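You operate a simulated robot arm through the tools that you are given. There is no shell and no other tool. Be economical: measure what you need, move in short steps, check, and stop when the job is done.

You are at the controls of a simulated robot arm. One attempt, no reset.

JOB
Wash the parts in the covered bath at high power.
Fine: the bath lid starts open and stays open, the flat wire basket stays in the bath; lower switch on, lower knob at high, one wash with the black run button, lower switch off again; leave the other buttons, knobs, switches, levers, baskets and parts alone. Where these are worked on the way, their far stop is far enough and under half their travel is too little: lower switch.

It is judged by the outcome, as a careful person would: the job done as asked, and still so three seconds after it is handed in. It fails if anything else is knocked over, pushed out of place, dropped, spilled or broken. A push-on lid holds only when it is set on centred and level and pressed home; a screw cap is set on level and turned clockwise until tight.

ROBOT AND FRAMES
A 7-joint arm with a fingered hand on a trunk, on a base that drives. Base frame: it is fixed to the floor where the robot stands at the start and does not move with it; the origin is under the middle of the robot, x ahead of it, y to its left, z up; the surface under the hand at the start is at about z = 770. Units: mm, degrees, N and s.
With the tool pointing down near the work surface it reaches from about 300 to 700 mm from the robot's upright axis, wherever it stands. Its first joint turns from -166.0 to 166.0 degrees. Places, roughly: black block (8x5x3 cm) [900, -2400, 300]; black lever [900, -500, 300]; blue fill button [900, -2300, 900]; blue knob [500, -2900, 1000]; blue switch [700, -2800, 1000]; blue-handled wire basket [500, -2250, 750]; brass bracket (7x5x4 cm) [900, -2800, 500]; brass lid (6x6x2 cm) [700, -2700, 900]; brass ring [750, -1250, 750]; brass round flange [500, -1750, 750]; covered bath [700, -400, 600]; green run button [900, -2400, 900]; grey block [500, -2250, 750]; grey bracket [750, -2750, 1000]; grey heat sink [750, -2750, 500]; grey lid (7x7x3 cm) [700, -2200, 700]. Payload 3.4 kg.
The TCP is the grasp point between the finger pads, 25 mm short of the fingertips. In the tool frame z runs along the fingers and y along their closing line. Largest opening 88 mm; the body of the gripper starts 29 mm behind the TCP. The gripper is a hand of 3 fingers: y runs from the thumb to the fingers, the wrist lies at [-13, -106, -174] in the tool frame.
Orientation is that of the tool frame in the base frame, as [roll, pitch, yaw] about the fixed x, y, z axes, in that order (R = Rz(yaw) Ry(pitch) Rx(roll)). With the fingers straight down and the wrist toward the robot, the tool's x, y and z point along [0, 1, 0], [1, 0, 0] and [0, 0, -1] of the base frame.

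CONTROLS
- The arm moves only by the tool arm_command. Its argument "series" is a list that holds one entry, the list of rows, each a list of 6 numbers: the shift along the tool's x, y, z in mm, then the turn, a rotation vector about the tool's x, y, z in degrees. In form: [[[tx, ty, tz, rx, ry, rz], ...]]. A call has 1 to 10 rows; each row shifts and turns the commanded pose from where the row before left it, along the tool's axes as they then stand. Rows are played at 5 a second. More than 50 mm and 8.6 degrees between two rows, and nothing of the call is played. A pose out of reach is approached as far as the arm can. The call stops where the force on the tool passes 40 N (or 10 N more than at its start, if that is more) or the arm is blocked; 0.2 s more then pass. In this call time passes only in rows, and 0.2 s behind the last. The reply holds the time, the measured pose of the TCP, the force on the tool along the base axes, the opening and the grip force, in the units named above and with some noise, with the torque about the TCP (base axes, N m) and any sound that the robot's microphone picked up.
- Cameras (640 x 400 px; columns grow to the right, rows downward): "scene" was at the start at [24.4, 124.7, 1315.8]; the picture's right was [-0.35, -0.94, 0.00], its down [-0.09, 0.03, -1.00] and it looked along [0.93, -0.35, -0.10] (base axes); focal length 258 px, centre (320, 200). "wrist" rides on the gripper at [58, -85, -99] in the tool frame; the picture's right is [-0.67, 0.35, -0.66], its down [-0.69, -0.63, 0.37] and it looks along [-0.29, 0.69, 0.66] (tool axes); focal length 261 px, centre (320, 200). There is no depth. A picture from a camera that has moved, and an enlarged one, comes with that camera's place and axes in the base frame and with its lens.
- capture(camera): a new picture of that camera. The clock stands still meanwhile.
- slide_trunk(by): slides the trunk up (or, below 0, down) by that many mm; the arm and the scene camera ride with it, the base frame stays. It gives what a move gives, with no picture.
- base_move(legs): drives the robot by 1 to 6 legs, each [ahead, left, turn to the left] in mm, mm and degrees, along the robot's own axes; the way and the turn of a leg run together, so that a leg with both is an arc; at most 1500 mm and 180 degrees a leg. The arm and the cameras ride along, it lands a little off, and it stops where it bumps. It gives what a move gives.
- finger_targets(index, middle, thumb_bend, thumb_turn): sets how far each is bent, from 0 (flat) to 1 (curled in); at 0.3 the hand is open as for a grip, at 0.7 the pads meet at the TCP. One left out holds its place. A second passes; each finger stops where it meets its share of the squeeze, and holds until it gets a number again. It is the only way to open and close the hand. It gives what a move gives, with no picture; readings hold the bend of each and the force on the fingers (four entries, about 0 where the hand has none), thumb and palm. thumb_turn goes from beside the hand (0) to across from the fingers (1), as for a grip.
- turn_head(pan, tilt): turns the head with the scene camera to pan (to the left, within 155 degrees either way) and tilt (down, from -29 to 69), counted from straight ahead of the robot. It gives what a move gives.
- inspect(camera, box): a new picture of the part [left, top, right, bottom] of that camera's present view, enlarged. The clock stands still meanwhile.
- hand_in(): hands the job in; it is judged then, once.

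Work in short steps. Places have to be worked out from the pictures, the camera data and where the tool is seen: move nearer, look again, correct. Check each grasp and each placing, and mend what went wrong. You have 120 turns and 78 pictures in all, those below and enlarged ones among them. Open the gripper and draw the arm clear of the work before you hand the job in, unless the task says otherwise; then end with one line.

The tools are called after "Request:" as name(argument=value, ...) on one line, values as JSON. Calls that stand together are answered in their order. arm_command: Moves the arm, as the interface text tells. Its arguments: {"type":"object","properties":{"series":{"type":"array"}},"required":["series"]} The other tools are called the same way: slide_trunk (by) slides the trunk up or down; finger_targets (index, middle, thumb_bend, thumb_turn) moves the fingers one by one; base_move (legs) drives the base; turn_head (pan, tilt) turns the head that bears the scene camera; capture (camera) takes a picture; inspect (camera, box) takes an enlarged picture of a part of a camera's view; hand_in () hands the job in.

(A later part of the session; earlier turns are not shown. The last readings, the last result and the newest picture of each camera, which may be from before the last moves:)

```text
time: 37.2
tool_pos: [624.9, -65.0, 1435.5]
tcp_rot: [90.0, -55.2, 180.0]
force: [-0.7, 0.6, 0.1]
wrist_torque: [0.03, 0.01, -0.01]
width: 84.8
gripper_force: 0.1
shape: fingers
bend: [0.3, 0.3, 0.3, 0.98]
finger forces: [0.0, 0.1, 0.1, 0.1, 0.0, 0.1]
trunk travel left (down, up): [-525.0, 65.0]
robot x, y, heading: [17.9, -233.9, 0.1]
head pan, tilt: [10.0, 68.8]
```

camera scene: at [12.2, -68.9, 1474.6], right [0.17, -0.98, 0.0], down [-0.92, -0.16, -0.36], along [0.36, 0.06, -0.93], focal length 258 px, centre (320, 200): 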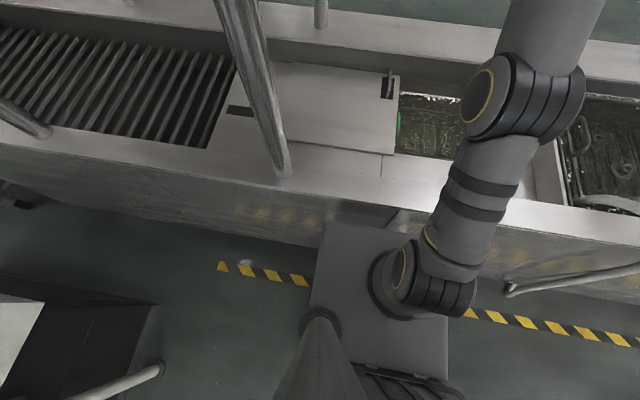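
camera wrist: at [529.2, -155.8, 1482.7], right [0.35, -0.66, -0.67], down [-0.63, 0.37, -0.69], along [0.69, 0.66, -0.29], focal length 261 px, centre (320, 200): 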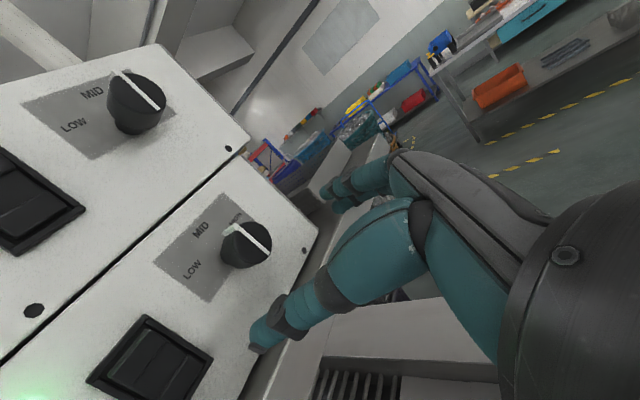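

Reachable. I advance to just before the knob and check alignment in both cameras.

Request:
arm_command(series=[[[0, 0, 30, 0, 0, 0], [0, 0, 28, 0, 0, 0]]])

Request:
turn_head(pan=20, tilt=10)

Request:
inspect(camera="scene", box=[330, 130, 450, 250])

Request:
capture(camera="wrist")

```text
time: 37.8
tool_pos: [625.7, -6.9, 1434.1]
tcp_rot: [90.2, -55.1, 179.7]
force: [0.3, -0.4, 0.9]
wrist_torque: [-0.04, 0.01, -0.04]
width: 84.8
gripper_force: 0.1
shape: fingers
bend: [0.3, 0.3, 0.3, 0.98]
finger forces: [0.0, 0.0, 0.1, 0.0, 0.1, 0.1]
trunk travel left (down, up): [-525.0, 65.0]
robot x, y, heading: [17.0, -235.5, 0.3]
head pan, tilt: [10.0, 68.8]
```

```text
time: 39.0
tool_pos: [626.0, -7.2, 1436.7]
tcp_rot: [90.1, -55.3, 179.9]
force: [0.7, 0.4, 0.2]
wrist_torque: [-0.02, -0.03, 0.0]
width: 84.9
gripper_force: 0.0
shape: fingers
bend: [0.3, 0.3, 0.3, 0.98]
finger forces: [0.1, 0.1, 0.2, 0.0, 0.0, 0.1]
trunk travel left (down, up): [-525.0, 65.0]
robot x, y, heading: [17.2, -234.9, -0.1]
head pan, tilt: [20.0, 10.0]
```

```text
3.33 times, centred on (390, 190) of scene
camera zoom: at [42.5, -46.8, 1558.4], right [0.34, -0.94, 0.0], down [-0.16, -0.06, -0.98], along [0.93, 0.34, -0.17], focal length 860 px, centre (87, 233)
```

zoom: 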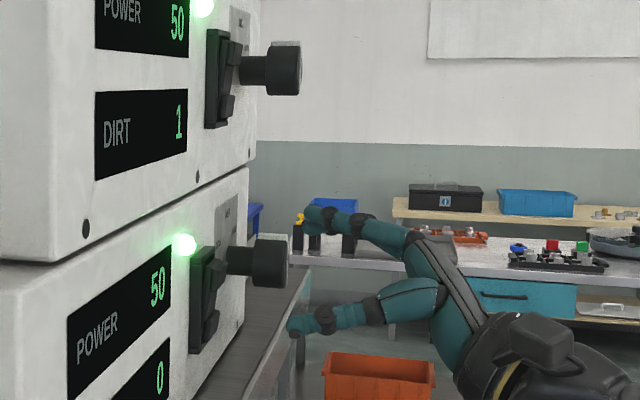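

```text
38 pictures are left
camera wrist: at [523.2, -108.0, 1435.1], right [0.67, -0.66, -0.35], down [-0.13, 0.37, -0.92], along [0.73, 0.66, 0.16], focal length 261 px, centre (320, 200)
```

wrist: 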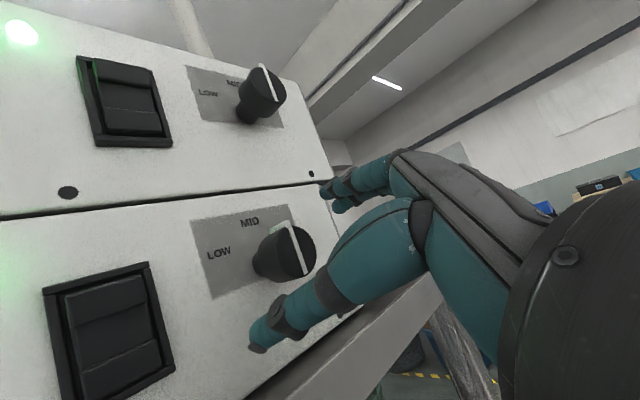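

Aligned within a couple of mm (knob axis ≈ x 628, z 1437). I advance 33 mm so the pads flank the knob head, then close gently.

Request:
arm_command(series=[[[-1, 2, 17, 0, 0, 0], [0, 0, 16, 0, 0, 0]]])

Request:
finger_targets(index=0.5, middle=0.5, thumb_bend=0.5)

Request:
capture(camera="wrist")

```text
time: 39.6
tool_pos: [626.3, 25.8, 1435.3]
tcp_rot: [90.0, -55.3, 179.9]
force: [0.2, 0.0, 0.2]
wrist_torque: [0.0, -0.02, 0.0]
width: 84.8
gripper_force: 0.1
shape: fingers
bend: [0.3, 0.3, 0.3, 0.98]
finger forces: [0.0, 0.0, 0.0, 0.0, 0.0, 0.1]
trunk travel left (down, up): [-525.0, 65.0]
robot x, y, heading: [20.8, -237.4, 0.1]
head pan, tilt: [20.0, 10.0]
```

```text
time: 40.6
tool_pos: [627.8, 25.2, 1435.5]
tcp_rot: [90.0, -55.2, 179.9]
force: [0.7, 0.4, -0.3]
wrist_torque: [0.01, -0.01, 0.01]
width: 42.1
gripper_force: 0.1
shape: fingers
bend: [0.5, 0.5, 0.5, 1.0]
finger forces: [0.0, 0.0, 0.0, 0.0, 0.1, 0.1]
trunk travel left (down, up): [-525.0, 65.0]
robot x, y, heading: [19.8, -229.3, 0.1]
head pan, tilt: [20.0, 10.0]
```

```text
37 pictures are left
camera wrist: at [524.7, -75.0, 1435.1], right [0.67, -0.66, -0.35], down [-0.13, 0.37, -0.92], along [0.73, 0.66, 0.16], focal length 261 px, centre (320, 200)
```

wrist: 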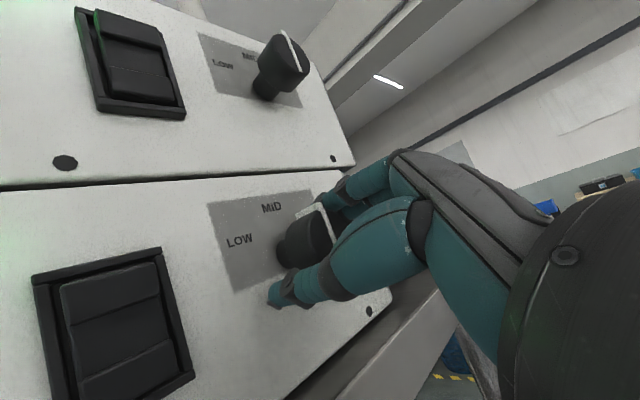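

Nicely straddled, no forces. I close until contact.

Request:
finger_targets(index=0.65, middle=0.65, thumb_bend=0.65)

```text
time: 41.6
tool_pos: [626.7, 25.2, 1435.1]
tcp_rot: [90.0, -55.2, 179.8]
force: [4.3, 1.6, 5.9]
wrist_torque: [0.07, -0.01, -0.04]
width: 24.8
gripper_force: 7.3
shape: fingers
bend: [0.56, 0.6, 0.6, 1.0]
finger forces: [7.4, 3.6, 0.0, 0.0, 3.8, 0.0]
trunk travel left (down, up): [-525.0, 65.0]
robot x, y, heading: [12.1, -239.7, -0.1]
head pan, tilt: [20.0, 10.0]
```

Gripped. I turn clockwise about 60° (positive about the tool axis).

Request:
arm_command(series=[[[0, 0, 0, 0, 0, 8], [0, 0, 0, 0, 0, 8], [0, 0, 0, 0, 0, 8], [0, 0, 0, 0, 0, 8], [0, 0, 0, 0, 0, 8], [0, 0, 0, 0, 0, 8], [0, 0, 0, 0, 0, 8], [0, 0, 0, 0, 0, 5]]])

Request:
inspect(camera="scene", box=[330, 130, 450, 250])

Request:
capture(camera="wrist")

```text
time: 43.5
tool_pos: [591.7, 37.9, 1399.6]
tcp_rot: [-89.6, -63.6, -0.4]
force: [-0.2, -8.6, 1.7]
wrist_torque: [0.09, -0.03, 0.08]
width: 8.5
gripper_force: 3.9
shape: fingers
bend: [0.66, 0.66, 0.65, 1.0]
finger forces: [1.6, 0.9, 0.1, 0.0, 5.4, 0.1]
out of reach, approached as far as the arm can: row 4, 5, 6, 7, 8
trunk travel left (down, up): [-525.0, 65.0]
robot x, y, heading: [15.0, -235.6, -0.0]
head pan, tilt: [20.0, 10.0]
```

```text
3.33 times, centred on (390, 190) of scene
camera zoom: at [42.2, -49.1, 1558.8], right [0.34, -0.94, 0.0], down [-0.16, -0.06, -0.98], along [0.93, 0.34, -0.17], focal length 860 px, centre (87, 233)
```

zoom: 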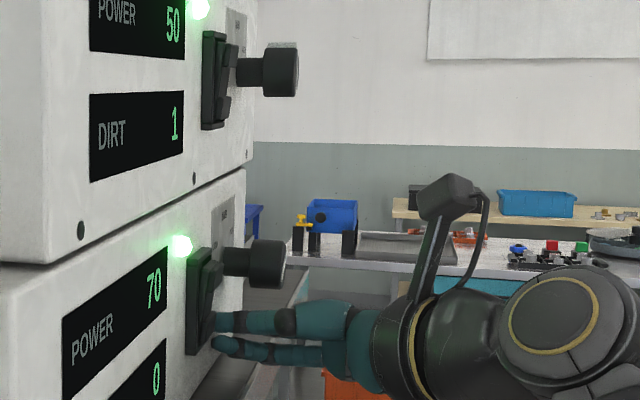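

```text
35 pictures are left
camera wrist: at [542.9, -62.8, 1490.2], right [0.01, -0.65, -0.76], down [-0.87, 0.37, -0.33], along [0.5, 0.66, -0.56], focal length 261 px, centre (320, 200)
```

wrist: 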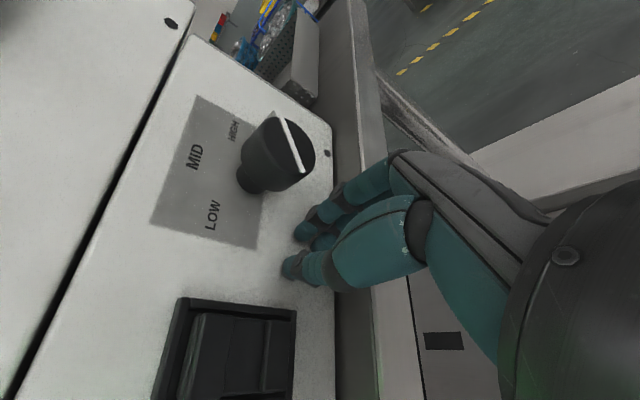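

The arm ran short of reach and slipped off, but the knob turned: POWER reads 70. I retract straight back and look closely.

Request:
arm_command(series=[[[0, 0, -25, 0, 0, 0], [0, 0, -30, 0, 0, 0], [0, 0, -30, 0, 0, 0]]])

Request:
capture(camera="wrist")

Request:
inspect(camera="scene", box=[330, 130, 450, 250])

```text
time: 44.2
tool_pos: [592.4, -47.8, 1398.6]
tcp_rot: [-90.1, -63.8, 0.0]
force: [0.3, -0.1, -0.1]
wrist_torque: [0.0, 0.0, -0.01]
width: 8.7
gripper_force: 0.1
shape: fingers
bend: [0.65, 0.65, 0.65, 1.0]
finger forces: [0.0, 0.0, 0.1, 0.0, 0.0, 0.1]
trunk travel left (down, up): [-525.0, 65.0]
robot x, y, heading: [15.0, -232.1, 0.0]
head pan, tilt: [20.0, 10.0]
```

```text
34 pictures are left
camera wrist: at [542.0, -147.2, 1489.0], right [0.02, -0.66, -0.76], down [-0.87, 0.37, -0.34], along [0.5, 0.66, -0.56], focal length 261 px, centre (320, 200)
```

wrist: 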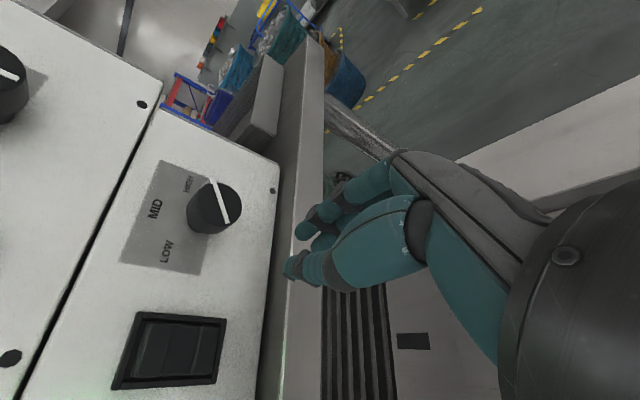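

```text
3.33 times, centred on (390, 190) of scene
camera zoom: at [42.5, -47.1, 1558.5], right [0.34, -0.94, 0.0], down [-0.16, -0.06, -0.98], along [0.93, 0.34, -0.17], focal length 860 px, centre (87, 233)
```

zoom: 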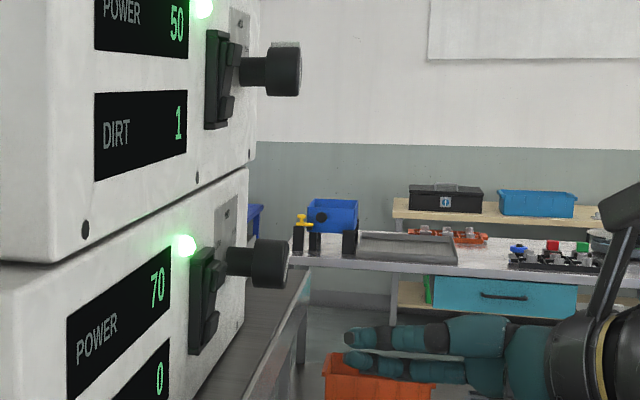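

Request:
inspect(camera="wrist", box=[120, 150, 280, 250])

```text
4.00 times, centred on (200, 200) of wrist
camera zoom: at [542.0, -147.2, 1489.0], right [0.02, -0.66, -0.76], down [-0.87, 0.37, -0.34], along [0.5, 0.66, -0.56], focal length 1043 px, centre (800, 200)
```

zoom: 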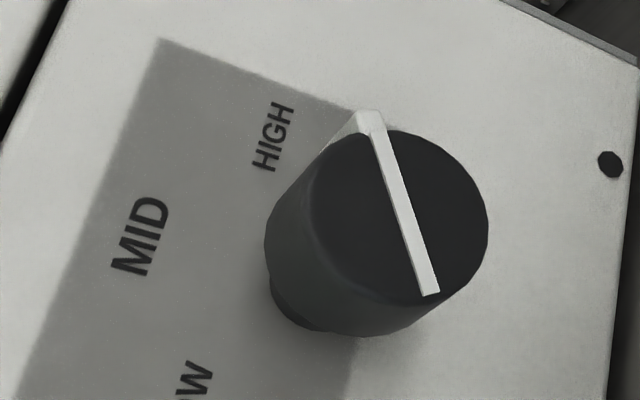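

The knob pointer is at HIGH (~59° clockwise of MID), POWER 70. Now to the black button, triangulated at ≈ (747, −619, top z 812). I back off 12 mm and drive right, then restore the tool-down orientation.

Request:
base_move(legs=[[-12, 0, 0], [0, -380, 0]])

Request:
arm_command(series=[[[0, -25, 0, 0, 0, -8], [0, -25, 0, 0, 0, -8], [0, -20, 0, 0, 0, -8], [0, -20, 0, 0, 0, -2.2]]])

Request:
arm_command(series=[[[0, 0, 0, 0, -8.5, 0], [0, 0, 0, 0, -8.5, 0], [0, 0, 0, 0, -8.5, 0], [0, 0, 0, 0, -8.5, 0], [0, 0, 0, 0, -8.5, 0], [0, 0, 0, 0, -8.5, 0], [0, 0, 0, 0, -8.5, 0], [0, 0, 0, 0, -8.5, 0], [0, 0, 0, 0, -8.5, 0], [0, 0, 0, 0, -8.5, 0]]])

Request:
finger_targets(index=0.3, middle=1.0, thumb_bend=1.0, thumb_turn=1.0)

```text
time: 47.0
tool_pos: [580.4, -431.1, 1398.5]
tcp_rot: [-89.9, -63.8, 0.3]
force: [-1.1, -0.5, 0.0]
wrist_torque: [0.0, -0.04, 0.02]
width: 8.8
gripper_force: 0.1
shape: fingers
bend: [0.65, 0.65, 0.65, 1.0]
finger forces: [0.1, 0.0, 0.1, 0.0, 0.1, 0.1]
trunk travel left (down, up): [-525.0, 65.0]
robot x, y, heading: [6.8, -624.7, 0.4]
head pan, tilt: [20.0, 10.0]
```

```text
time: 48.0
tool_pos: [493.1, -429.3, 1420.5]
tcp_rot: [-66.1, -89.9, -23.6]
force: [0.8, 0.2, -1.0]
wrist_torque: [0.0, 0.0, 0.03]
width: 8.7
gripper_force: 0.0
shape: fingers
bend: [0.65, 0.65, 0.65, 1.0]
finger forces: [0.0, 0.0, 0.0, 0.0, 0.0, 0.1]
trunk travel left (down, up): [-525.0, 65.0]
robot x, y, heading: [6.0, -624.6, 0.2]
head pan, tilt: [20.0, 10.0]
```

```text
time: 50.2
tool_pos: [435.1, -430.1, 1355.4]
tcp_rot: [179.9, -4.9, 90.3]
force: [-1.0, -0.2, 0.7]
wrist_torque: [0.0, 0.02, 0.02]
width: 8.8
gripper_force: 0.1
shape: fingers
bend: [0.65, 0.65, 0.65, 1.0]
finger forces: [0.0, 0.1, 0.0, 0.1, 0.0, 0.0]
out of reach, approached as far as the arm can: row 5, 6, 7, 9, 10
trunk travel left (down, up): [-525.0, 65.0]
robot x, y, heading: [3.8, -622.8, 0.3]
head pan, tilt: [20.0, 10.0]
```

```text
time: 51.2
tool_pos: [436.0, -428.8, 1355.2]
tcp_rot: [180.0, -5.0, 90.4]
force: [1.1, -0.4, -0.4]
wrist_torque: [0.01, 0.02, 0.01]
width: 19.8
gripper_force: 0.0
shape: fingers
bend: [0.29, 1.0, 0.98, 1.0]
finger forces: [0.0, 0.0, 0.0, 0.0, 0.1, 0.0]
trunk travel left (down, up): [-525.0, 65.0]
robot x, y, heading: [7.0, -619.0, 0.3]
head pan, tilt: [20.0, 10.0]
```

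Tool is down again. I lower the trunk and move over the button region.

Request:
slide_trunk(by=-290)

Request:
arm_command(series=[[[-40, 40, 0, 0, -5, 0], [-40, 40, 0, 0, 0, 0], [-40, 40, 0, 0, 0, 0], [-40, 40, 0, 0, 0, 0], [-38, 40, 0, 0, 0, 0], [0, 40, 0, 0, 0, 0]]])

Request:
turn_head(pan=-10, tilt=38)

Request:
capture(camera="scene")

Request:
capture(camera="wrist")

```text
time: 54.2
tool_pos: [436.9, -428.6, 1065.4]
tcp_rot: [-180.0, -5.0, 90.5]
force: [-0.4, -0.1, -0.6]
wrist_torque: [-0.01, -0.01, -0.03]
width: 20.0
gripper_force: 0.1
shape: fingers
bend: [0.29, 1.0, 0.98, 1.0]
finger forces: [0.0, 0.0, 0.1, 0.0, 0.0, 0.0]
trunk travel left (down, up): [-235.0, 355.0]
robot x, y, heading: [4.3, -622.8, 0.4]
head pan, tilt: [20.0, 10.0]
```

```text
refused: row 1 steps farther than a row can; nothing moved
```

```text
time: 55.1
tool_pos: [437.2, -428.7, 1064.9]
tcp_rot: [-179.9, -5.1, 90.5]
force: [-0.6, 0.4, -0.1]
wrist_torque: [-0.04, 0.03, 0.01]
width: 20.0
gripper_force: 0.0
shape: fingers
bend: [0.29, 1.0, 0.98, 1.0]
finger forces: [0.0, 0.0, 0.0, 0.1, 0.0, 0.1]
trunk travel left (down, up): [-235.0, 355.0]
robot x, y, heading: [4.7, -621.4, 0.5]
head pan, tilt: [-10.0, 38.0]
```

```text
31 pictures are left
camera scene: at [28.3, -481.6, 1223.8], right [-0.17, -0.99, 0.0], down [-0.61, 0.1, -0.79], along [0.78, -0.13, -0.61], focal length 258 px, centre (320, 200)
```

scene: 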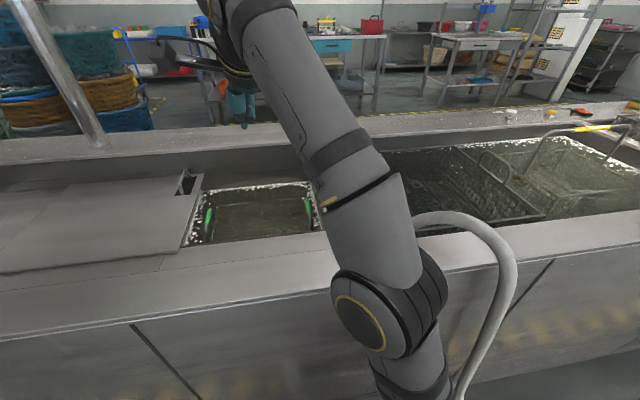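

```text
30 pictures are left
camera wrist: at [352.1, -380.6, 1169.6], right [0.35, -0.72, 0.59], down [-0.63, -0.66, -0.42], along [0.7, -0.22, -0.68], focal length 261 px, centre (320, 200)
```

wrist: 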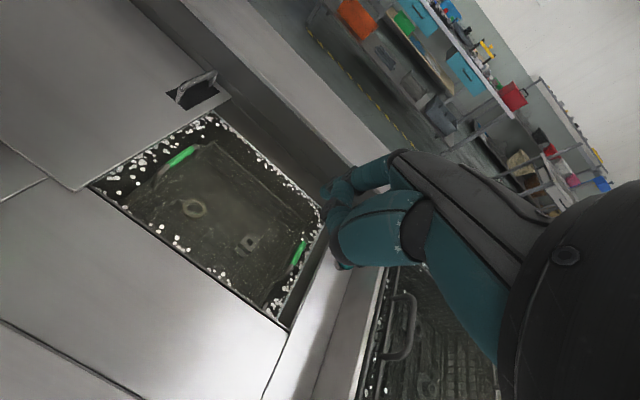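

Steps were too long; I repeat with shorter rows.

Request:
arm_command(series=[[[0, 0, 0, 0, -5, 0], [-30, 30, 0, 0, 0, 0], [-30, 30, 0, 0, 0, 0], [-30, 30, 0, 0, 0, 0], [-30, 30, 0, 0, 0, 0], [-30, 30, 0, 0, 0, 0], [-30, 30, 0, 0, 0, 0], [-18, 30, 0, 0, 0, 0]]])

Request:
capture(camera="wrist")

Request:
capture(camera="scene")

```text
time: 56.9
tool_pos: [569.2, -616.7, 1004.5]
tcp_rot: [-179.9, 0.0, 90.4]
force: [0.7, 0.9, 0.3]
wrist_torque: [-0.04, -0.03, 0.0]
width: 20.0
gripper_force: 0.1
shape: fingers
bend: [0.29, 1.0, 0.98, 1.0]
finger forces: [0.0, 0.0, 0.0, 0.1, 0.1, 0.1]
out of reach, approached as far as the arm can: row 2, 3, 4, 5, 6, 7, 8
trunk travel left (down, up): [-235.0, 355.0]
robot x, y, heading: [3.5, -623.2, 0.4]
head pan, tilt: [-10.0, 38.0]
```

```text
29 pictures are left
camera wrist: at [484.2, -560.8, 1103.8], right [0.35, -0.67, 0.66], down [-0.62, -0.69, -0.36], along [0.7, -0.28, -0.66], focal length 261 px, centre (320, 200)
```

wrist: 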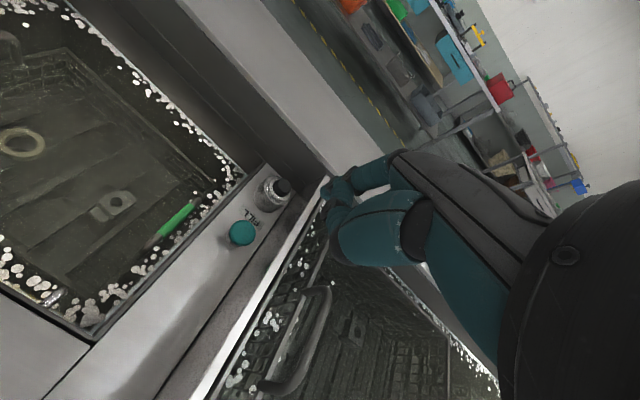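

```text
28 pictures are left
camera scene: at [29.0, -481.3, 1223.6], right [-0.17, -0.99, 0.0], down [-0.61, 0.1, -0.79], along [0.78, -0.13, -0.62], focal length 258 px, centre (320, 200)
```

scene: 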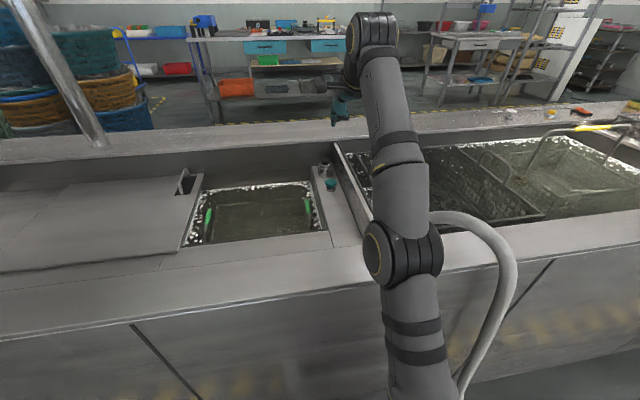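

Button confirmed at (750, −617). Height limits reach, so I ease the base 10 mm forward, descend to z≈890 and then extend outward.

Request:
base_move(legs=[[10, 0, 0]])

Request:
slide_trunk(by=-60)

Request:
arm_command(series=[[[0, 0, 30, 0, 0, 0], [0, 0, 30, 0, 0, 0], [-4, 30, 0, 0, 0, 0], [-4, 30, 0, 0, 0, 0], [0, 35, 0, 0, 0, 0], [0, 35, 0, 0, 0, 0]]])

Request:
capture(camera="wrist")

Request:
inspect(camera="scene", box=[280, 60, 440, 220])

```text
time: 57.6
tool_pos: [577.8, -617.3, 1003.6]
tcp_rot: [179.9, 0.1, 90.4]
force: [0.3, 0.4, -0.2]
wrist_torque: [0.0, -0.01, 0.03]
width: 20.0
gripper_force: 0.0
shape: fingers
bend: [0.29, 1.0, 0.98, 1.0]
finger forces: [0.1, 0.1, 0.0, 0.1, 0.0, 0.1]
trunk travel left (down, up): [-235.0, 355.0]
robot x, y, heading: [15.8, -623.9, 0.6]
head pan, tilt: [-10.0, 38.0]
```

```text
time: 58.6
tool_pos: [559.2, -618.4, 956.3]
tcp_rot: [178.8, 0.1, 90.3]
force: [0.6, -0.4, -0.1]
wrist_torque: [-0.01, -0.02, -0.01]
width: 19.8
gripper_force: 0.0
shape: fingers
bend: [0.29, 1.0, 0.98, 1.0]
finger forces: [0.0, 0.1, 0.0, 0.0, 0.0, 0.0]
trunk travel left (down, up): [-175.0, 415.0]
robot x, y, heading: [16.3, -621.9, 0.2]
head pan, tilt: [-10.0, 38.0]
```

```text
time: 60.2
tool_pos: [597.9, -634.3, 861.3]
tcp_rot: [174.8, 0.7, 90.0]
force: [0.0, -0.6, 0.9]
wrist_torque: [-0.01, 0.04, 0.01]
width: 20.2
gripper_force: 0.0
shape: fingers
bend: [0.29, 1.0, 0.98, 1.0]
finger forces: [0.1, 0.0, 0.0, 0.0, 0.0, 0.1]
out of reach, approached as far as the arm can: row 5, 6
trunk travel left (down, up): [-175.0, 415.0]
robot x, y, heading: [7.1, -625.4, 0.0]
head pan, tilt: [-10.0, 38.0]
stopped in row 6: the arm was blocked; the commanded pose is now the measured one
```

```text
27 pictures are left
camera wrist: at [504.9, -575.6, 952.3], right [0.29, -0.66, 0.69], down [-0.59, -0.69, -0.41], along [0.75, -0.29, -0.59], focal length 261 px, centre (320, 200)
```

wrist: 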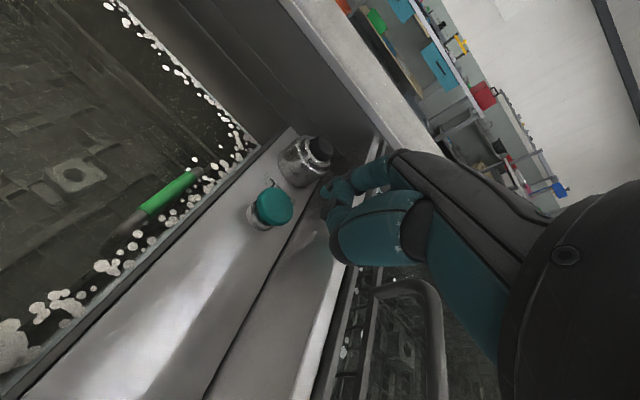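

```text
2.50 times, centred on (360, 140) of scene
camera zoom: at [-103.6, -484.6, 1177.8], right [-0.17, -0.99, -0.02], down [-0.51, 0.11, -0.85], along [0.84, -0.13, -0.52], focal length 645 px, centre (220, 350)
```

zoom: 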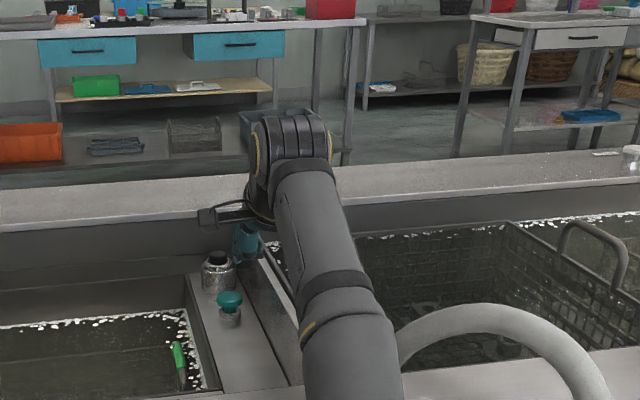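

The camera pose shows the robot tipping back: an arm link is pressing on the rim of the line because the trunk is too low. I raise the trunk immediately.

Request:
slide_trunk(by=150)

Request:
capture(camera="scene")

```text
time: 60.6
tool_pos: [594.8, -635.3, 808.9]
tcp_rot: [174.9, 0.9, 89.8]
force: [1.8, -0.2, -7.0]
wrist_torque: [0.05, -0.14, 0.01]
width: 20.1
gripper_force: 0.1
shape: fingers
bend: [0.29, 1.0, 0.98, 1.0]
finger forces: [0.1, 0.0, 0.1, 0.1, 0.0, 0.0]
trunk travel left (down, up): [-176.0, 414.0]
robot x, y, heading: [8.3, -628.3, 0.0]
head pan, tilt: [-10.0, 38.0]
stopped: the arm was blocked; the commanded pose is now the measured one
```

```text
25 pictures are left
camera scene: at [-161.2, -485.5, 1183.8], right [-0.17, -0.98, -0.03], down [-0.47, 0.11, -0.88], along [0.87, -0.14, -0.48], focal length 258 px, centre (320, 200)
```

scene: 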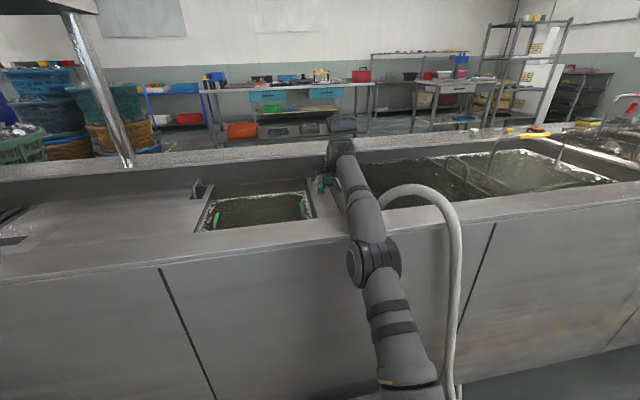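

The robot is still leaning. I lift the TCP up gently in small rows to unload the elbow from the rim.

Request:
arm_command(series=[[[0, 0, -15, 0, 0, 0], [0, 0, -15, 0, 0, 0], [0, 0, -15, 0, 0, 0]]])

Request:
capture(camera="scene")

```text
time: 60.9
tool_pos: [577.3, -638.1, 809.3]
tcp_rot: [170.9, 1.8, 89.4]
force: [-1.1, -0.7, -1.5]
wrist_torque: [0.02, -0.1, -0.01]
width: 20.6
gripper_force: 0.0
shape: fingers
bend: [0.29, 1.0, 0.98, 1.0]
finger forces: [0.0, 0.0, 0.0, 0.0, 0.0, 0.1]
out of reach, approached as far as the arm can: row 1
trunk travel left (down, up): [-176.0, 414.0]
robot x, y, heading: [-2.5, -637.2, -0.4]
head pan, tilt: [-10.0, 38.0]
stopped in row 1: the arm was blocked; the commanded pose is now the measured one
```

```text
24 pictures are left
camera scene: at [-207.2, -487.9, 1181.0], right [-0.18, -0.98, -0.03], down [-0.44, 0.11, -0.89], along [0.88, -0.15, -0.45], focal length 258 px, centre (320, 200)
```

scene: 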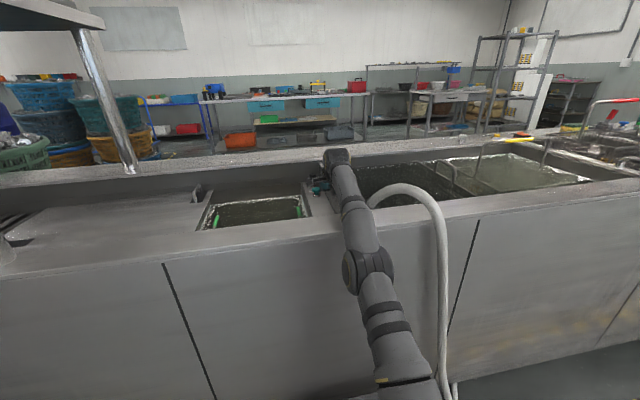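

The robot is tipping backward with the forearm resting on the rim. Driving the base back lifts the forearm line clear of the rim and brings the support under the robot; I do 80 mm.

Request:
base_move(legs=[[-80, 0, 0]])

Request:
capture(camera="scene")

```text
time: 61.6
tool_pos: [594.0, -641.5, 823.7]
tcp_rot: [160.9, 1.7, 87.7]
force: [0.2, 0.2, -1.0]
wrist_torque: [0.01, -0.01, 0.01]
width: 20.3
gripper_force: 0.0
shape: fingers
bend: [0.29, 1.0, 0.98, 1.0]
finger forces: [0.1, 0.0, 0.0, 0.0, 0.0, 0.1]
trunk travel left (down, up): [-176.0, 414.0]
robot x, y, heading: [-11.3, -635.2, -0.8]
head pan, tilt: [-10.0, 38.0]
stopped in leg 1: the robot was blocked; the commanded pose is now the measured one
```

```text
23 pictures are left
camera scene: at [-230.0, -487.7, 1184.4], right [-0.18, -0.98, -0.04], down [-0.42, 0.11, -0.9], along [0.89, -0.15, -0.44], focal length 258 px, centre (320, 200)
```

scene: 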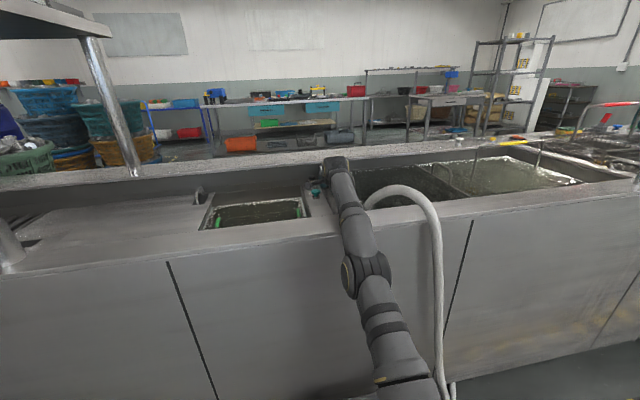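

Base can't roll back while leaned. I retract the hand up-and-back (mostly along −tool z), which is within reach, to take the forearm off the rim.

Request:
arm_command(series=[[[0, -6, -9, 0, 0, 0], [0, -6, -9, 0, 0, 0], [0, -6, -9, 0, 0, 0], [0, -6, -9, 0, 0, 0], [0, -6, -9, 0, 0, 0], [0, -6, -9, 0, 0, 0]]])

Request:
capture(camera="wrist")

```text
time: 62.0
tool_pos: [592.2, -639.6, 783.2]
tcp_rot: [166.4, 2.3, 88.1]
force: [28.4, 9.6, 66.7]
wrist_torque: [-1.78, 5.98, -0.07]
width: 20.1
gripper_force: 0.4
shape: fingers
bend: [0.29, 1.0, 0.98, 1.0]
finger forces: [0.1, 0.0, 0.0, 0.0, 0.1, 1.5]
trunk travel left (down, up): [-176.0, 414.0]
robot x, y, heading: [-5.2, -630.8, -0.4]
head pan, tilt: [-10.0, 38.0]
stopped in row 1: the arm was blocked; the commanded pose is now the measured one
```

```text
22 pictures are left
camera wrist: at [488.0, -576.1, 858.6], right [0.16, -0.65, 0.74], down [-0.55, -0.69, -0.48], along [0.82, -0.33, -0.47], focal length 261 px, centre (320, 200)
```

wrist: 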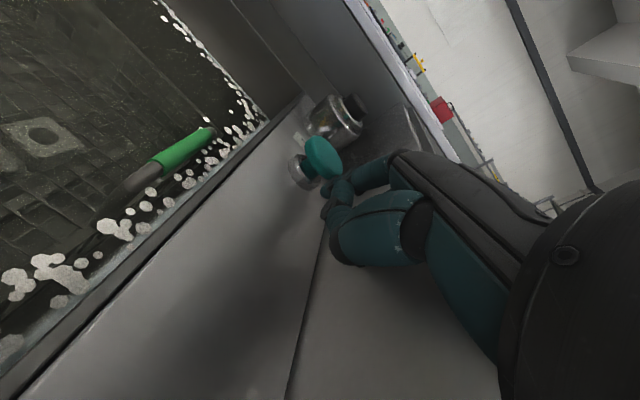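

The hand is now resting on the deck (67 N up) and the robot is rocking forward. I try raising the trunk from this settled state.

Request:
slide_trunk(by=100)

Request:
capture(camera="scene")

```text
time: 62.2
tool_pos: [585.6, -639.6, 803.2]
tcp_rot: [165.5, 3.0, 88.2]
force: [0.3, 0.5, 0.4]
wrist_torque: [0.02, -0.04, -0.01]
width: 20.6
gripper_force: 0.1
shape: fingers
bend: [0.29, 1.0, 0.98, 1.0]
finger forces: [0.0, 0.0, 0.1, 0.0, 0.0, 0.1]
trunk travel left (down, up): [-180.0, 410.0]
robot x, y, heading: [-5.3, -639.8, -1.0]
head pan, tilt: [-10.0, 38.0]
stopped: the force on the tool passed its limit at 100 N (the readings are from after the stop); the commanded pose is now the measured one
```

```text
21 pictures are left
camera scene: at [-233.1, -489.2, 1187.6], right [-0.19, -0.98, -0.04], down [-0.42, 0.11, -0.9], along [0.89, -0.15, -0.43], focal length 258 px, centre (320, 200)
```

scene: 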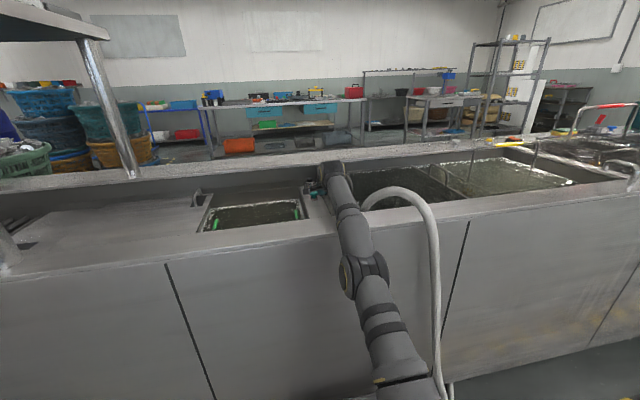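

The trunk moved a few mm and the hand is now free of force. I try the trunk again.

Request:
slide_trunk(by=150)

```text
time: 62.6
tool_pos: [599.8, -641.7, 789.7]
tcp_rot: [162.9, 2.0, 87.0]
force: [0.1, 0.4, -0.2]
wrist_torque: [0.0, 0.02, -0.04]
width: 20.3
gripper_force: 0.1
shape: fingers
bend: [0.29, 1.0, 0.98, 1.0]
finger forces: [0.1, 0.2, 0.1, 0.0, 0.0, 0.2]
trunk travel left (down, up): [-187.0, 403.0]
robot x, y, heading: [-3.1, -630.2, 0.3]
head pan, tilt: [-10.0, 38.0]
stopped: the arm was blocked; the commanded pose is now the measured one
```

Each attempt gains some millimetres; I repeat it several times.

Request:
slide_trunk(by=150)

Request:
slide_trunk(by=150)

Request:
slide_trunk(by=150)

```text
time: 62.9
tool_pos: [602.2, -643.2, 822.0]
tcp_rot: [158.0, 2.2, 86.7]
force: [-0.1, 0.8, 0.0]
wrist_torque: [-0.03, 0.0, 0.03]
width: 20.3
gripper_force: 0.5
shape: fingers
bend: [0.29, 1.0, 0.98, 1.0]
finger forces: [0.0, 0.8, 0.0, 0.0, 0.0, 0.0]
trunk travel left (down, up): [-194.0, 396.0]
robot x, y, heading: [-2.9, -635.7, -0.8]
head pan, tilt: [-10.0, 38.0]
stopped: the arm was blocked; the commanded pose is now the measured one
```

```text
time: 63.2
tool_pos: [634.2, -645.5, 831.8]
tcp_rot: [153.2, 1.2, 84.8]
force: [-0.4, 5.4, 8.6]
wrist_torque: [-0.15, -0.02, -0.04]
width: 20.4
gripper_force: 5.3
shape: fingers
bend: [0.29, 1.0, 0.98, 1.0]
finger forces: [0.0, 10.6, 0.1, 0.0, 0.0, 0.0]
trunk travel left (down, up): [-200.0, 390.0]
robot x, y, heading: [-4.4, -624.7, 0.1]
head pan, tilt: [-10.0, 38.0]
stopped: the arm was blocked; the commanded pose is now the measured one
```

```text
time: 63.5
tool_pos: [627.6, -646.0, 853.7]
tcp_rot: [146.2, 0.8, 85.0]
force: [0.1, 0.1, 0.1]
wrist_torque: [0.01, 0.01, 0.03]
width: 20.5
gripper_force: 0.1
shape: fingers
bend: [0.29, 1.0, 0.98, 1.0]
finger forces: [0.0, 0.0, 0.0, 0.0, 0.1, 0.1]
trunk travel left (down, up): [-203.0, 387.0]
robot x, y, heading: [-7.1, -635.6, -0.8]
head pan, tilt: [-10.0, 38.0]
stopped: the arm was blocked; the commanded pose is now the measured one
```

TCP is rising; I check the lean.

Request:
capture(camera="scene")

```text
20 pictures are left
camera scene: at [-240.2, -487.9, 1211.3], right [-0.18, -0.98, -0.04], down [-0.42, 0.11, -0.9], along [0.89, -0.14, -0.43], focal length 258 px, centre (320, 200)
```

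scene: 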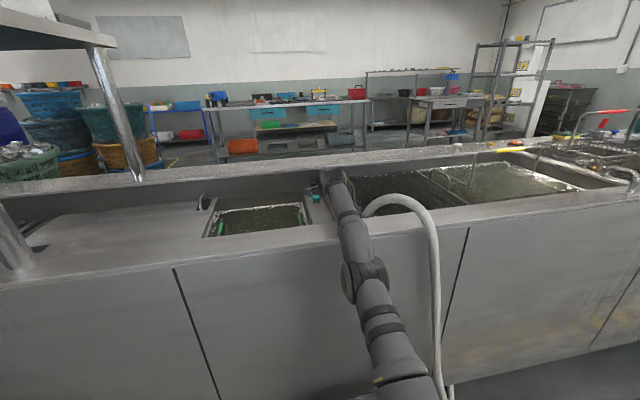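

Lean is steady at ~12.5°. The hand is clear now, so I try retracting along −tool z (up and back) in short repeated calls.

Request:
arm_command(series=[[[4, 0, -12, 0, 0, 0], [0, 0, -12, 0, 0, 0], [0, 0, -12, 0, 0, 0], [0, 0, -12, 0, 0, 0]]])

Request:
arm_command(series=[[[4, 0, -12, 0, 0, 0], [0, 0, -12, 0, 0, 0], [0, 0, -12, 0, 0, 0], [0, 0, -12, 0, 0, 0]]])

```text
time: 63.9
tool_pos: [631.9, -648.8, 833.7]
tcp_rot: [147.2, 0.4, 83.4]
force: [5.6, 4.9, 22.8]
wrist_torque: [-0.27, 0.36, -0.01]
width: 20.2
gripper_force: 12.0
shape: fingers
bend: [0.29, 1.0, 0.98, 1.0]
finger forces: [0.0, 24.0, 0.0, 0.0, 0.0, 0.1]
trunk travel left (down, up): [-203.0, 387.0]
robot x, y, heading: [-8.7, -630.6, -0.4]
head pan, tilt: [-10.0, 38.0]
stopped in row 1: the arm was blocked; the commanded pose is now the measured one
```

```text
time: 64.2
tool_pos: [636.3, -648.4, 875.4]
tcp_rot: [139.6, -0.6, 83.0]
force: [-1.7, 1.0, -0.9]
wrist_torque: [-0.01, -0.12, 0.04]
width: 20.5
gripper_force: 0.1
shape: fingers
bend: [0.29, 1.0, 0.98, 1.0]
finger forces: [0.0, 0.1, 0.0, 0.0, 0.1, 0.0]
trunk travel left (down, up): [-203.0, 387.0]
robot x, y, heading: [-7.1, -630.1, -0.3]
head pan, tilt: [-10.0, 38.0]
stopped in row 1: the arm was blocked; the commanded pose is now the measured one
```

Trunk raising was making real progress (≈6 mm each) and lifts the elbow; I continue with it.

Request:
slide_trunk(by=200)

Request:
slide_trunk(by=200)

Request:
slide_trunk(by=200)

Request:
slide_trunk(by=200)

```text
time: 64.5
tool_pos: [662.0, -646.5, 890.1]
tcp_rot: [134.2, -1.6, 82.2]
force: [-0.1, 0.8, 0.2]
wrist_torque: [0.01, 0.01, 0.0]
width: 20.3
gripper_force: 0.1
shape: fingers
bend: [0.29, 1.0, 0.98, 1.0]
finger forces: [0.0, 0.1, 0.1, 0.0, 0.0, 0.1]
trunk travel left (down, up): [-209.0, 381.0]
robot x, y, heading: [-15.8, -633.4, -0.2]
head pan, tilt: [-10.0, 38.0]
stopped: the arm was blocked; the commanded pose is now the measured one
```

```text
time: 64.9
tool_pos: [646.2, -641.1, 911.1]
tcp_rot: [128.8, -2.5, 83.1]
force: [-0.2, -0.8, -0.9]
wrist_torque: [-0.01, -0.02, 0.03]
width: 20.4
gripper_force: 0.0
shape: fingers
bend: [0.29, 1.0, 0.98, 1.0]
finger forces: [0.0, 0.1, 0.0, 0.0, 0.1, 0.1]
trunk travel left (down, up): [-213.0, 377.0]
robot x, y, heading: [-13.9, -628.8, 0.1]
head pan, tilt: [-10.0, 38.0]
stopped: the arm was blocked; the commanded pose is now the measured one
```

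```text
time: 65.2
tool_pos: [670.8, -619.3, 931.5]
tcp_rot: [122.6, 3.8, 84.7]
force: [-0.4, 0.2, -0.2]
wrist_torque: [0.02, 0.02, -0.01]
width: 20.4
gripper_force: 0.1
shape: fingers
bend: [0.29, 1.0, 0.98, 1.0]
finger forces: [0.0, 0.0, 0.0, 0.1, 0.1, 0.1]
trunk travel left (down, up): [-218.0, 372.0]
robot x, y, heading: [-17.7, -626.8, -0.1]
head pan, tilt: [-10.0, 38.0]
stopped: the arm was blocked; the commanded pose is now the measured one
```

```text
time: 65.5
tool_pos: [649.9, -605.2, 943.8]
tcp_rot: [118.8, 2.4, 86.2]
force: [-0.1, 0.6, -6.8]
wrist_torque: [0.02, -0.51, -0.01]
width: 20.4
gripper_force: 0.0
shape: fingers
bend: [0.29, 1.0, 0.98, 1.0]
finger forces: [0.1, 0.1, 0.0, 0.0, 0.1, 0.0]
trunk travel left (down, up): [-221.0, 369.0]
robot x, y, heading: [-18.9, -619.8, 1.5]
head pan, tilt: [-10.0, 38.0]
stopped: the arm was blocked; the commanded pose is now the measured one
```

The hand is high now (z≈944) and the base has crept back; I look again.

Request:
capture(camera="scene")

```text
19 pictures are left
camera scene: at [-239.6, -484.6, 1228.7], right [-0.15, -0.99, -0.04], down [-0.44, 0.1, -0.89], along [0.89, -0.12, -0.45], focal length 258 px, centre (320, 200)
```

scene: 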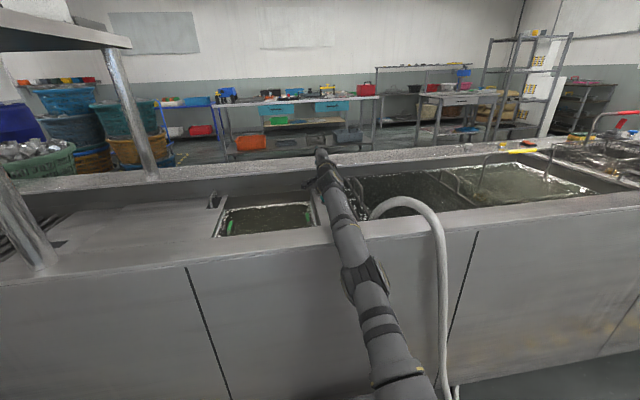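

The arm is straighter and the lean is easing. I try driving back now.

Request:
base_move(legs=[[-150, 0, 0]])

Request:
base_move(legs=[[-150, 0, 0]])

Request:
capture(camera="scene")

```text
time: 66.3
tool_pos: [640.8, -583.7, 970.7]
tcp_rot: [112.1, 7.7, 89.3]
force: [0.0, -0.2, -1.0]
wrist_torque: [0.0, 0.0, -0.01]
width: 20.8
gripper_force: 0.0
shape: fingers
bend: [0.29, 1.0, 0.98, 1.0]
finger forces: [0.0, 0.0, 0.1, 0.1, 0.0, 0.1]
trunk travel left (down, up): [-221.0, 369.0]
robot x, y, heading: [-17.3, -609.6, 2.2]
head pan, tilt: [-10.0, 38.0]
stopped in leg 1: the robot was blocked; the commanded pose is now the measured one
```

```text
time: 67.0
tool_pos: [642.0, -591.5, 966.3]
tcp_rot: [108.5, 11.6, 91.8]
force: [-0.5, -0.5, 0.2]
wrist_torque: [-0.01, -0.02, -0.01]
width: 20.5
gripper_force: 0.1
shape: fingers
bend: [0.29, 1.0, 0.98, 1.0]
finger forces: [0.1, 0.0, 0.0, 0.0, 0.0, 0.1]
trunk travel left (down, up): [-221.0, 369.0]
robot x, y, heading: [-24.2, -623.3, 0.6]
head pan, tilt: [-10.0, 38.0]
stopped in leg 1: the robot was blocked; the commanded pose is now the measured one
```

```text
18 pictures are left
camera scene: at [-241.7, -474.4, 1227.5], right [-0.16, -0.99, -0.03], down [-0.44, 0.1, -0.89], along [0.88, -0.13, -0.45], focal length 258 px, centre (320, 200)
```

scene: 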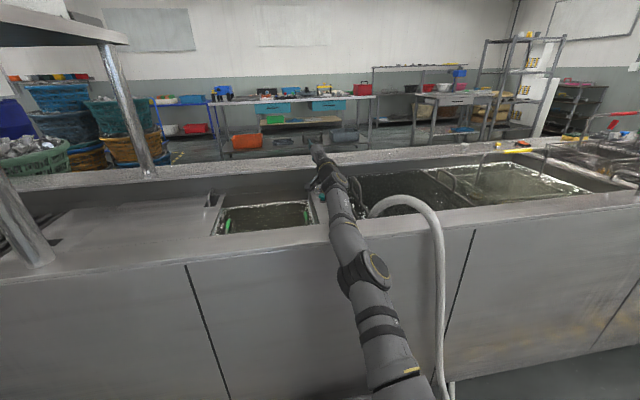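

The hand now points nearly forward, with free space above; I lift it (tool y is now up) while drawing back.

Request:
arm_command(series=[[[0, 10, -8, 0, 0, 0], [0, 10, -8, 0, 0, 0], [0, 10, -8, 0, 0, 0], [0, 10, -8, 0, 0, 0], [0, 10, -8, 0, 0, 0]]])

Request:
arm_command(series=[[[0, 10, -8, 0, 0, 0], [0, 10, -8, 0, 0, 0], [0, 10, -8, 0, 0, 0], [0, 10, -8, 0, 0, 0], [0, 10, -8, 0, 0, 0]]])

Request:
arm_command(series=[[[0, 10, -8, 0, 0, 0], [0, 10, -8, 0, 0, 0], [0, 10, -8, 0, 0, 0], [0, 10, -8, 0, 0, 0], [0, 10, -8, 0, 0, 0]]])

```text
time: 67.3
tool_pos: [640.7, -594.3, 974.9]
tcp_rot: [107.4, 11.6, 90.6]
force: [0.1, -0.2, -0.7]
wrist_torque: [-0.01, -0.01, 0.01]
width: 20.7
gripper_force: 0.2
shape: fingers
bend: [0.29, 1.0, 0.98, 1.0]
finger forces: [0.1, 0.0, 0.0, 0.0, 0.1, 0.0]
trunk travel left (down, up): [-221.0, 369.0]
robot x, y, heading: [-25.5, -608.2, 1.8]
head pan, tilt: [-10.0, 38.0]
stopped in row 1: the arm was blocked; the commanded pose is now the measured one
```

```text
time: 67.7
tool_pos: [633.6, -517.1, 989.5]
tcp_rot: [102.3, 9.4, 97.9]
force: [-0.6, 0.3, 0.0]
wrist_torque: [0.04, -0.02, 0.01]
width: 20.4
gripper_force: 0.2
shape: fingers
bend: [0.29, 1.0, 0.98, 1.0]
finger forces: [0.0, 0.1, 0.1, 0.1, 0.0, 0.1]
trunk travel left (down, up): [-221.0, 369.0]
robot x, y, heading: [-30.5, -625.7, 0.5]
head pan, tilt: [-10.0, 38.0]
stopped in row 1: the arm was blocked; the commanded pose is now the measured one
```

```text
time: 68.0
tool_pos: [633.9, -527.1, 986.9]
tcp_rot: [99.5, 6.3, 98.8]
force: [0.6, -0.5, 0.1]
wrist_torque: [-0.02, -0.06, -0.01]
width: 20.7
gripper_force: 0.0
shape: fingers
bend: [0.29, 1.0, 0.98, 1.0]
finger forces: [0.0, 0.0, 0.0, 0.1, 0.1, 0.0]
trunk travel left (down, up): [-221.0, 369.0]
robot x, y, heading: [-28.2, -623.5, 0.5]
head pan, tilt: [-10.0, 38.0]
stopped in row 1: the arm was blocked; the commanded pose is now the measured one
```

Rising slowly. I continue with trunk raises, which steadily gain.

Request:
slide_trunk(by=250)

Request:
slide_trunk(by=250)

Request:
slide_trunk(by=250)

Request:
slide_trunk(by=250)

Request:
capture(camera="scene")

```text
time: 68.3
tool_pos: [636.8, -572.1, 990.0]
tcp_rot: [102.4, 0.2, 93.4]
force: [0.2, 0.7, -0.1]
wrist_torque: [-0.01, 0.0, 0.02]
width: 20.5
gripper_force: 0.0
shape: fingers
bend: [0.29, 1.0, 0.98, 1.0]
finger forces: [0.0, 0.0, 0.0, 0.0, 0.0, 0.1]
trunk travel left (down, up): [-227.0, 363.0]
robot x, y, heading: [-29.4, -600.6, 3.8]
head pan, tilt: [-10.0, 38.0]
stopped: the arm was blocked; the commanded pose is now the measured one
```

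```text
time: 68.6
tool_pos: [633.6, -554.3, 985.1]
tcp_rot: [99.3, 2.2, 96.5]
force: [-0.4, 0.3, 0.9]
wrist_torque: [-0.01, 0.04, -0.02]
width: 20.4
gripper_force: 0.0
shape: fingers
bend: [0.29, 1.0, 0.98, 1.0]
finger forces: [0.0, 0.0, 0.0, 0.0, 0.1, 0.0]
trunk travel left (down, up): [-233.0, 357.0]
robot x, y, heading: [-26.5, -634.0, -0.5]
head pan, tilt: [-10.0, 38.0]
stopped: the arm was blocked; the commanded pose is now the measured one
```

```text
time: 69.0
tool_pos: [634.6, -591.4, 988.1]
tcp_rot: [102.2, -2.7, 91.4]
force: [0.3, 0.0, -1.0]
wrist_torque: [0.02, 0.0, -0.03]
width: 20.5
gripper_force: 0.0
shape: fingers
bend: [0.29, 1.0, 0.99, 1.0]
finger forces: [0.0, 0.0, 0.0, 0.1, 0.0, 0.1]
trunk travel left (down, up): [-239.0, 351.0]
robot x, y, heading: [-30.1, -592.7, 4.8]
head pan, tilt: [-10.0, 38.0]
stopped: the arm was blocked; the commanded pose is now the measured one
```

```text
time: 69.3
tool_pos: [630.3, -545.7, 982.3]
tcp_rot: [99.2, 0.8, 97.9]
force: [0.2, -0.4, -0.5]
wrist_torque: [-0.02, 0.05, 0.02]
width: 20.9
gripper_force: 0.0
shape: fingers
bend: [0.29, 1.0, 0.99, 1.0]
finger forces: [0.1, 0.1, 0.1, 0.0, 0.0, 0.0]
trunk travel left (down, up): [-244.0, 346.0]
robot x, y, heading: [-31.1, -634.4, -0.7]
head pan, tilt: [-10.0, 38.0]
stopped: the arm was blocked; the commanded pose is now the measured one
```

```text
17 pictures are left
camera scene: at [-244.2, -475.7, 1249.0], right [-0.18, -0.98, -0.02], down [-0.44, 0.1, -0.89], along [0.88, -0.15, -0.45], focal length 258 px, centre (320, 200)
```

scene: 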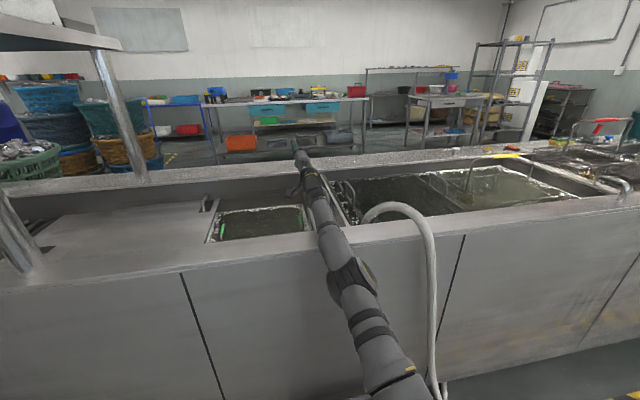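

The elbow is close to the rim edge. I use larger single-row lifts (tool y ≈ up, −z ≈ back) to gain more per call.

Request:
arm_command(series=[[[0, 42, -25, 0, 0, 0], [0, 42, -25, 0, 0, 0]]])

Request:
arm_command(series=[[[0, 42, -25, 0, 0, 0], [0, 42, -25, 0, 0, 0]]])

```text
time: 69.6
tool_pos: [639.7, -546.7, 985.5]
tcp_rot: [97.7, 4.5, 96.4]
force: [-0.1, -0.9, 0.3]
wrist_torque: [-0.02, -0.04, 0.0]
width: 20.7
gripper_force: 0.0
shape: fingers
bend: [0.29, 1.0, 0.99, 1.0]
finger forces: [0.0, 0.0, 0.1, 0.0, 0.1, 0.1]
trunk travel left (down, up): [-244.0, 346.0]
robot x, y, heading: [-32.0, -619.5, 1.3]
head pan, tilt: [-10.0, 38.0]
stopped in row 1: the arm was blocked; the commanded pose is now the measured one
```

```text
time: 70.0
tool_pos: [647.9, -503.3, 1004.6]
tcp_rot: [94.7, 7.1, 104.1]
force: [0.0, 0.2, 0.0]
wrist_torque: [-0.01, -0.01, 0.01]
width: 20.5
gripper_force: 0.1
shape: fingers
bend: [0.29, 1.0, 0.99, 1.0]
finger forces: [0.1, 0.0, 0.1, 0.0, 0.0, 0.1]
trunk travel left (down, up): [-244.0, 346.0]
robot x, y, heading: [-36.4, -640.9, -0.9]
head pan, tilt: [-10.0, 38.0]
stopped in row 1: the arm was blocked; the commanded pose is now the measured one
```

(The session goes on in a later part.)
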